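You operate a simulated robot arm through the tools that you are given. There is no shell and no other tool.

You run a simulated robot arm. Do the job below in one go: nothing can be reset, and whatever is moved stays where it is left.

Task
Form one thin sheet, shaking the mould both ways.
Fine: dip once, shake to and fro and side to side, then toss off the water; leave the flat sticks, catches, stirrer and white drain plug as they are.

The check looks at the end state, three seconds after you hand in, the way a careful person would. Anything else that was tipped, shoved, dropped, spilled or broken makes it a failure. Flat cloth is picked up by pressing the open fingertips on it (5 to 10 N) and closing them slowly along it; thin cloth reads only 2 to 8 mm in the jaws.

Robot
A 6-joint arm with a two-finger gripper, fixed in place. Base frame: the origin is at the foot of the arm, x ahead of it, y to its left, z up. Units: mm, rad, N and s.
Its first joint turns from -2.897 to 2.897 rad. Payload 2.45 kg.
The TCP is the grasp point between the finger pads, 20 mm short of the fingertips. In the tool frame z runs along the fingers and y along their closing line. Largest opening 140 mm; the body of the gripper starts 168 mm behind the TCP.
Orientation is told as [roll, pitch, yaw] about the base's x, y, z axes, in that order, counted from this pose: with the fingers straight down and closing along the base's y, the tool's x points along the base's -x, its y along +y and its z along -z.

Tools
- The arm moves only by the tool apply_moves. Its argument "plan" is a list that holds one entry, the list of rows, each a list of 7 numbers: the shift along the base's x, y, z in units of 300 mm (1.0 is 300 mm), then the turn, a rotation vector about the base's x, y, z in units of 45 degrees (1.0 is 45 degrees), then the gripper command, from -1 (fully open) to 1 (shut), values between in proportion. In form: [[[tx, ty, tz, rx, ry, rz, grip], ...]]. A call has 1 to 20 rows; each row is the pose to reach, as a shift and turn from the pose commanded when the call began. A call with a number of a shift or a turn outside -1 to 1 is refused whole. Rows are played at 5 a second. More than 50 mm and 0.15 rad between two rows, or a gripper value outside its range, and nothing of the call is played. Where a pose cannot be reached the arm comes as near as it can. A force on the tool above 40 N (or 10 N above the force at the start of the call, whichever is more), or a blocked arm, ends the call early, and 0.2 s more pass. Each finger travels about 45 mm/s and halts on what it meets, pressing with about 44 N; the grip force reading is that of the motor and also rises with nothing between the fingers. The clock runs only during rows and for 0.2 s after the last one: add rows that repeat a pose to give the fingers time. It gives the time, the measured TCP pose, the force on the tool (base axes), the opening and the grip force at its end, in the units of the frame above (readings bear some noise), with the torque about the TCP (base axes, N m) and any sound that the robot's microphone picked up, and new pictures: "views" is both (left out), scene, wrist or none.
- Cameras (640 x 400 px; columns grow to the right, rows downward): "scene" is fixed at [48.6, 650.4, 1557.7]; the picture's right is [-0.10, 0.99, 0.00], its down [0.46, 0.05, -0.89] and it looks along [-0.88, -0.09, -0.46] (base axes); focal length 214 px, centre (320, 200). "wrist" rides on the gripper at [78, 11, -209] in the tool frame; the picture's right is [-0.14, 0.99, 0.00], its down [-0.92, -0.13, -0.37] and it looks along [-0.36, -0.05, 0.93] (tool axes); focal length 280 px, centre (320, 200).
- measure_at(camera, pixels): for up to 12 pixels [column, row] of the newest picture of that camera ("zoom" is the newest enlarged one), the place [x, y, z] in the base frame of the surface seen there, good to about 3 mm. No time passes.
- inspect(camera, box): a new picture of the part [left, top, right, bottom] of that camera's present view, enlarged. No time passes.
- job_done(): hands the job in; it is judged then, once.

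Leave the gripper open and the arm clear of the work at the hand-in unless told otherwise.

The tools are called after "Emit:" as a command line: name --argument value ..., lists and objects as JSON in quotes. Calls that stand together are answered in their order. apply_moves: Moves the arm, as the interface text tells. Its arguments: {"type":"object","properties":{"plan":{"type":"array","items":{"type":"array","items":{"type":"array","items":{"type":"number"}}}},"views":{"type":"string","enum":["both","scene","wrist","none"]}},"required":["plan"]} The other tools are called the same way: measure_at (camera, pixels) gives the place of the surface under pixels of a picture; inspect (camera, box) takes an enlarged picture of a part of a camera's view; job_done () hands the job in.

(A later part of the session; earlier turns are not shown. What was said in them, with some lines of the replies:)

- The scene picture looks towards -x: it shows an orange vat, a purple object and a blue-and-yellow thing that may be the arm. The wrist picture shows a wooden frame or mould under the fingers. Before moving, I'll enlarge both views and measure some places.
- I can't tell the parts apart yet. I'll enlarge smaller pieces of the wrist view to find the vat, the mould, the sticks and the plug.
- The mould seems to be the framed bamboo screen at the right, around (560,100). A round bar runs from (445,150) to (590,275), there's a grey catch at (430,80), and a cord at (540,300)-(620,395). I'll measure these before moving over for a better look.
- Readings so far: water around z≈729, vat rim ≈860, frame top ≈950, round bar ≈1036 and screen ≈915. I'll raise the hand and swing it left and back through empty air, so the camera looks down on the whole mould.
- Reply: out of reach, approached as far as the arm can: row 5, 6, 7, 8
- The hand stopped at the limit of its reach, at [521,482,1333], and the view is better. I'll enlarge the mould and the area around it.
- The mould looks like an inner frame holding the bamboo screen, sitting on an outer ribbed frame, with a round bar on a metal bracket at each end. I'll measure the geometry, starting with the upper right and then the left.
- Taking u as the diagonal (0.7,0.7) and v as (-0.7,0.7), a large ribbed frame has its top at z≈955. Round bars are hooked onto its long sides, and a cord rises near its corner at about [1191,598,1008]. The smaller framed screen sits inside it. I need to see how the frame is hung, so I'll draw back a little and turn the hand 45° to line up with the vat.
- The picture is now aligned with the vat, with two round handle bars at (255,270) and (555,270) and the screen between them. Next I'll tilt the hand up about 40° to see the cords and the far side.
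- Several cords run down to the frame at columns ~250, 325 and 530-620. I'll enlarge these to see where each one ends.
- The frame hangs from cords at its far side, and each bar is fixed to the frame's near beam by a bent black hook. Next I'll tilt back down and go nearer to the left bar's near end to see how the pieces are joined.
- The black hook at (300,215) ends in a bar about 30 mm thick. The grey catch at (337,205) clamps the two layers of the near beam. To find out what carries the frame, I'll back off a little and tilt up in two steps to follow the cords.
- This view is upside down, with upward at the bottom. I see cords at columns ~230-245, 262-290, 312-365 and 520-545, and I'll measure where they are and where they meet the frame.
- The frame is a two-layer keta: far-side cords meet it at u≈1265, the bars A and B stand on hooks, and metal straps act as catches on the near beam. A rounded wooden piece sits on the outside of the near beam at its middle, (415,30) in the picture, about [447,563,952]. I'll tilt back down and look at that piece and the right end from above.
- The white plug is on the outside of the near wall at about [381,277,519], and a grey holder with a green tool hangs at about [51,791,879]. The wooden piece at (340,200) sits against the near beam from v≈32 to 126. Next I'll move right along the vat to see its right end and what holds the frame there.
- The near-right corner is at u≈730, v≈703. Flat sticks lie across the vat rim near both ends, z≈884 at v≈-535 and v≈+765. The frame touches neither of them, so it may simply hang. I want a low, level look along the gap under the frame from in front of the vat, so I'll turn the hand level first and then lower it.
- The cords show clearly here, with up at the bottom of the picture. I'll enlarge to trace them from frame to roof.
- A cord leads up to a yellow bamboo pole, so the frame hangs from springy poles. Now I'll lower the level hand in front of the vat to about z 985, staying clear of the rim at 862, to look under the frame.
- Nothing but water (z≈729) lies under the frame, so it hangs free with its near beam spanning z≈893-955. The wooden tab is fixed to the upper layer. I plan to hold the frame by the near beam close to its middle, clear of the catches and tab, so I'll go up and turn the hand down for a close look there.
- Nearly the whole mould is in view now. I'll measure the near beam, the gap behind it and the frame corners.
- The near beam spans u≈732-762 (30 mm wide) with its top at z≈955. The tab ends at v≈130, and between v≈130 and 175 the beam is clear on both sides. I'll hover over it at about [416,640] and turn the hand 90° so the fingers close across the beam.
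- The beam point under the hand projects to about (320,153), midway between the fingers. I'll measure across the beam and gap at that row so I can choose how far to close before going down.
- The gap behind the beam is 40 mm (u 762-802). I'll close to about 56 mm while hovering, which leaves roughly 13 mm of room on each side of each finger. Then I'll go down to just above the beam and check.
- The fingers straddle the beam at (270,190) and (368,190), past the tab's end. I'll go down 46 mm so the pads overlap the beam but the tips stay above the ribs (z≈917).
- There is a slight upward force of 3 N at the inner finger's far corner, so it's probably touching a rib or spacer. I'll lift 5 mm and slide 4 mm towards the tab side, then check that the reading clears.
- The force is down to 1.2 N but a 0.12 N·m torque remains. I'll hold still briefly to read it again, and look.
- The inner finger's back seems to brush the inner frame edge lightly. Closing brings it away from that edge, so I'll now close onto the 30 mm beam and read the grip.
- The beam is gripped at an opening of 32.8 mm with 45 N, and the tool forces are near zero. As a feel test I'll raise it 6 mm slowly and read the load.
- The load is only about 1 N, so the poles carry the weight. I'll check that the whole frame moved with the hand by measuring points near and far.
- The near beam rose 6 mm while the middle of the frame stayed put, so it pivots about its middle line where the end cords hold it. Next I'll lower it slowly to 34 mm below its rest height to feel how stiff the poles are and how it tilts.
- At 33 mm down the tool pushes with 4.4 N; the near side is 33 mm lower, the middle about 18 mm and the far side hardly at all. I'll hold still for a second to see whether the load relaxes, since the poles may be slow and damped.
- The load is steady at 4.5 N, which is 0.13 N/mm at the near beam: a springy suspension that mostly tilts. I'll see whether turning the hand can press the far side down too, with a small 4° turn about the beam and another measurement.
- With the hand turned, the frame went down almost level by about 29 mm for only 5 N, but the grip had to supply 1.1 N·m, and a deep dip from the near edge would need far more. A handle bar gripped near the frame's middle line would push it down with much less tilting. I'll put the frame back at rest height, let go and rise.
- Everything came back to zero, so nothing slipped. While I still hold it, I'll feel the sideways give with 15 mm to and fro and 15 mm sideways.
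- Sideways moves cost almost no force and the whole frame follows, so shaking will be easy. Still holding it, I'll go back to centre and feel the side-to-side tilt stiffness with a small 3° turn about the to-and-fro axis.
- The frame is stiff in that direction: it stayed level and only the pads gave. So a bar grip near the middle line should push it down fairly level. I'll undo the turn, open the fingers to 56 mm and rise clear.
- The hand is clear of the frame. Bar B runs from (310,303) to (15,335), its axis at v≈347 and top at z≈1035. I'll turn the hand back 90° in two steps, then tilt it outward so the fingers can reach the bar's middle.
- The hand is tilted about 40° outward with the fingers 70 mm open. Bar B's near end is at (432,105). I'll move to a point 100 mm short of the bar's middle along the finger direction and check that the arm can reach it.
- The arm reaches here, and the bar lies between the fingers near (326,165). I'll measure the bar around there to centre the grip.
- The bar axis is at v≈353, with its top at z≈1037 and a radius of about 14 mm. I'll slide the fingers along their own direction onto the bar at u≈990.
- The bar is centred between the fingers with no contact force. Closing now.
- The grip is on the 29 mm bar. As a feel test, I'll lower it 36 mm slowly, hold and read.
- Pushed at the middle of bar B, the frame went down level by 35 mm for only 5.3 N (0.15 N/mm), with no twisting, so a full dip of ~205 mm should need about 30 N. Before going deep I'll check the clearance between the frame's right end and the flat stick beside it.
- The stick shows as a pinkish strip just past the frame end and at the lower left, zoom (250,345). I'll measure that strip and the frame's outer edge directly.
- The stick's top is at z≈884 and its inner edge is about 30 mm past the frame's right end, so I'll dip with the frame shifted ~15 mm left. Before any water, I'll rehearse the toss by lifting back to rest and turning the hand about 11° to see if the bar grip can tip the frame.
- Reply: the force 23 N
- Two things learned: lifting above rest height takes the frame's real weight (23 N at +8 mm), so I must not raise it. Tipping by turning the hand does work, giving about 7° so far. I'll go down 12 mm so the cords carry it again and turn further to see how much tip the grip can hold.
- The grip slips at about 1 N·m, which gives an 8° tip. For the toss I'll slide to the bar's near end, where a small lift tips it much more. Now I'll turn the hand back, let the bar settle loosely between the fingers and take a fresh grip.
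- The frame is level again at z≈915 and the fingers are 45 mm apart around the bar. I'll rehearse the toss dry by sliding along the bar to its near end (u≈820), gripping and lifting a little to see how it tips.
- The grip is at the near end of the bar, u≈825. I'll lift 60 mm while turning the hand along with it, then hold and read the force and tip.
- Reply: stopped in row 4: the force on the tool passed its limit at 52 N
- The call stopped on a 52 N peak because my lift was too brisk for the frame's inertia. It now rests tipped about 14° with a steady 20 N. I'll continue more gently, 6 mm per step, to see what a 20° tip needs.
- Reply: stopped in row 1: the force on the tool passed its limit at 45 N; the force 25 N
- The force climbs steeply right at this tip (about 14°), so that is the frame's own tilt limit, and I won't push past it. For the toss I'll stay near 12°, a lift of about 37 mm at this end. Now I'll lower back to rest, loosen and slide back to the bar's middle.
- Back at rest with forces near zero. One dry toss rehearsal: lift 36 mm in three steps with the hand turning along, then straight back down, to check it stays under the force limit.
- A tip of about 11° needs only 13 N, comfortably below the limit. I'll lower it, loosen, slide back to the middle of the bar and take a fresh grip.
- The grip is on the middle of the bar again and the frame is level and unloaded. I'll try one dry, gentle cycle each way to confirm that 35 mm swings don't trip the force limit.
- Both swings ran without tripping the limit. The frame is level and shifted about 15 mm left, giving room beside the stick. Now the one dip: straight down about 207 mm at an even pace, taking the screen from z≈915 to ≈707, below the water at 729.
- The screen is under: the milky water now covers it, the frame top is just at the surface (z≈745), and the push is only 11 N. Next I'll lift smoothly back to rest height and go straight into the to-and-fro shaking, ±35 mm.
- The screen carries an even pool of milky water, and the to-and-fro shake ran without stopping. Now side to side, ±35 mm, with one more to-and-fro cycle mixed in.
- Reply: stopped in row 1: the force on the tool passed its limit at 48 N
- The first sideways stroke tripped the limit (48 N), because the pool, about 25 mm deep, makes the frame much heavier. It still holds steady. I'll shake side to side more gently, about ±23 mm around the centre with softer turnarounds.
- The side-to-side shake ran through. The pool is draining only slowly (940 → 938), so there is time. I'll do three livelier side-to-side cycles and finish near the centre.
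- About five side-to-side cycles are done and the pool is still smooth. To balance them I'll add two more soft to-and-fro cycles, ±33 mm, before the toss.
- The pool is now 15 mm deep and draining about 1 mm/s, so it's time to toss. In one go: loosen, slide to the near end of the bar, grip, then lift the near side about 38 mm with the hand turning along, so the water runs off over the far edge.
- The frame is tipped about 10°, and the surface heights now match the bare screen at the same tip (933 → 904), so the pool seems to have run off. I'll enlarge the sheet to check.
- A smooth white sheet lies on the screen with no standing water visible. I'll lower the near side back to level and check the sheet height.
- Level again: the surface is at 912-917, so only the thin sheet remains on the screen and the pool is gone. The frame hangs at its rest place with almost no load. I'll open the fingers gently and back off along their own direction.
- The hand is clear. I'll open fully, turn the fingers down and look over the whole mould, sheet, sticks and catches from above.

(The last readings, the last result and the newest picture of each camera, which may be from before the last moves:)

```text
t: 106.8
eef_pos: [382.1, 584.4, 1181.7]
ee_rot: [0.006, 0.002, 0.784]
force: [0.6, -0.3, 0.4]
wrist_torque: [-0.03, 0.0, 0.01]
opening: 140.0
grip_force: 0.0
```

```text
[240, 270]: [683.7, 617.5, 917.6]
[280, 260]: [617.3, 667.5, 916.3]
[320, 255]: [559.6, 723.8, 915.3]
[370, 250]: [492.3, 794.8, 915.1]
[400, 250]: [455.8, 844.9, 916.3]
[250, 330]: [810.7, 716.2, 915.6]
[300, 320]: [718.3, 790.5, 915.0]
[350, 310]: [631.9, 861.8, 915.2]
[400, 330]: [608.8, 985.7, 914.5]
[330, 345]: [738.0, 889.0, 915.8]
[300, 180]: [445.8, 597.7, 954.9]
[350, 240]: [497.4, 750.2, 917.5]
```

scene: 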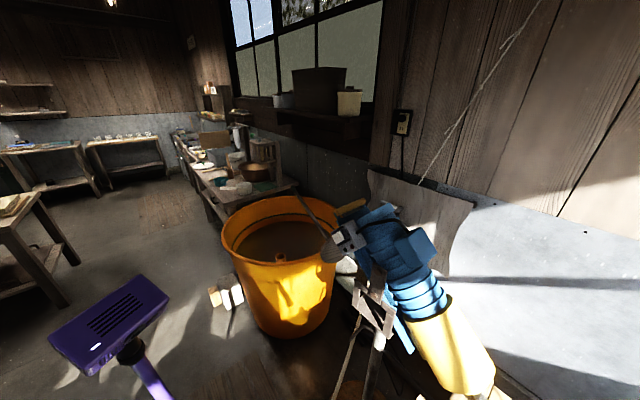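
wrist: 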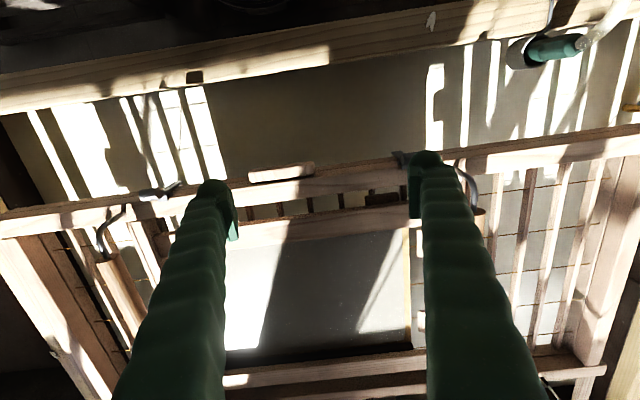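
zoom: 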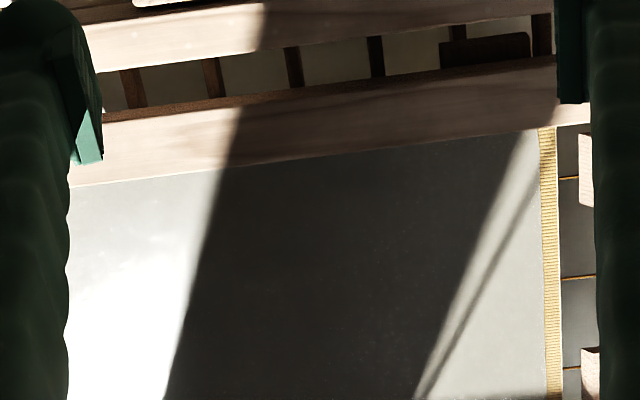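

An even white sheet covers the screen (z 915-917 all over), with a strip of bare bamboo at its right edge. The catches, tab and holder look as before. I'll draw the arm back clear of the mould and take a last look at the sticks and plug.

Emit:
apply_moves --plan '[[[0, -0.1, 0.04, 0, 0, 0, -1], [0, -0.25, 0.08, 0, 0, 0, -1], [0, -0.4, 0.12, 0, 0, 0, -1], [0, -0.55, 0.16, 0, 0, 0, -1], [0, -0.7, 0.2, 0, 0, 0, -1], [0, -0.8, 0.25, 0, 0, 0, -1], [0, -0.8, 0.25, 0, 0, 0, -1]]]' --views "both"

Emit:
inspect --camera "wrist" --box '[0, 0, 320, 400]'

Emit:
inspect --camera "wrist" --box '[320, 0, 640, 200]'

```text
t: 108.4
eef_pos: [381.1, 341.9, 1254.3]
ee_rot: [0.007, 0.0, 0.785]
force: [-0.7, -0.5, -0.4]
wrist_torque: [0.02, 0.02, 0.0]
opening: 139.8
grip_force: 0.0
```

scene: 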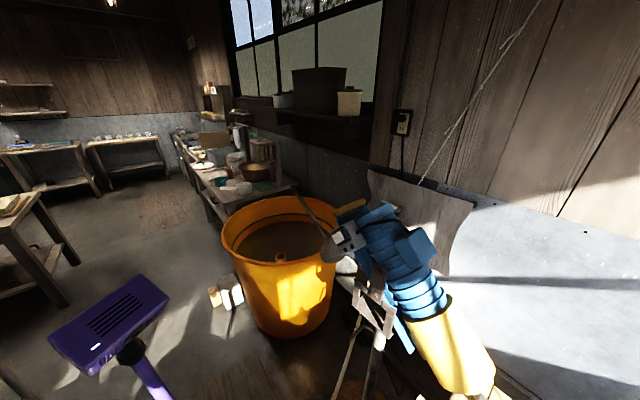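
wrist: 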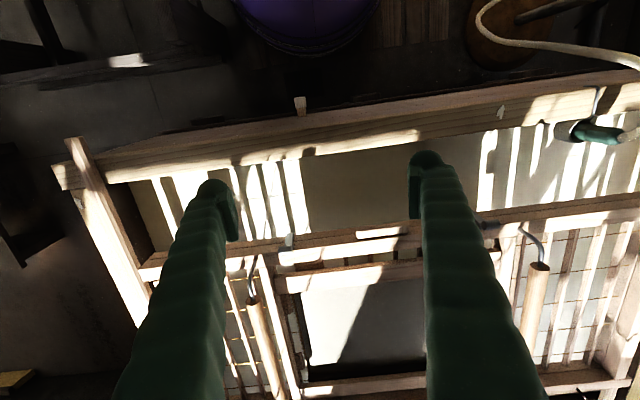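

```text
1.00 times, centred on (160, 200) of wrist (not enlarged: the box is as wide or as high as the picture)
```

zoom: 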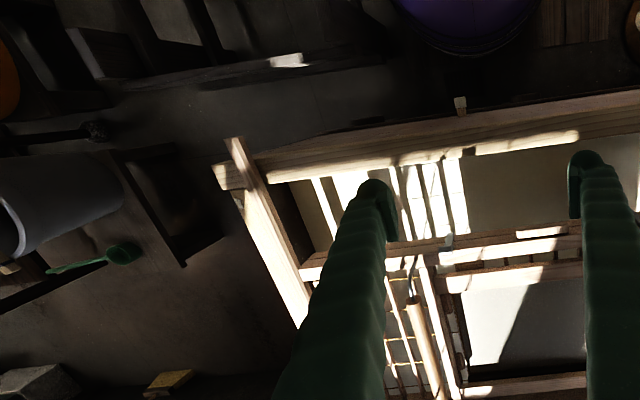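

```text
2.00 times, centred on (480, 100) of wrist
```

zoom: 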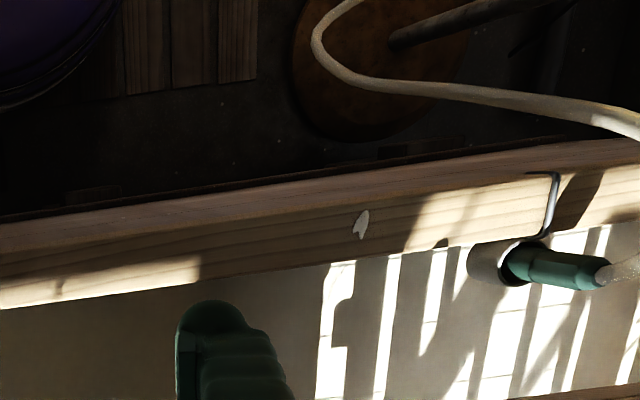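

The flat stick on the left rim, the white plug at (300,105), the catches, the hose holder and the hanging mould are all where they were. The sheet lies even on the screen, the gripper is open and the arm is clear, so I'm handing the job in.

Emit:
job_done

```text
The job is handed in.
```

I formed one sheet and handed the job in; I haven't seen the check's verdict. The sheet lies flat on the screen, within 3 mm of level everywhere I measured, with no standing water.

- **Dip:** I dipped once, straight down until the screen was just under the water, then lifted back to rest height.
- **Shake:** The mould got about five cycles to and fro and about five and a half side to side. The first sideways stroke tripped the force limit because of the weight of water on the screen. I did the rest more gently, at about ±23 mm.
- **Toss:** I tipped the mould about 10° over the far edge. Roughly 12 mm of water was still on it when I started, and none was left afterwards.
- **Before the dip:** I gripped the near beam and a handle bar to learn how the mould hangs, and rehearsed the tip and shake dry. The force limit tripped twice during those tips, at up to 52 N, and the mould settled back level each time.
- **Left as they were:** I touched none of the flat sticks, catches, stirrer or drain plug. The catches, the left stick and the plug looked unchanged at the end. I did not look again at the right-hand stick.

The mould hangs free at its rest place, the gripper is open and the arm is clear.
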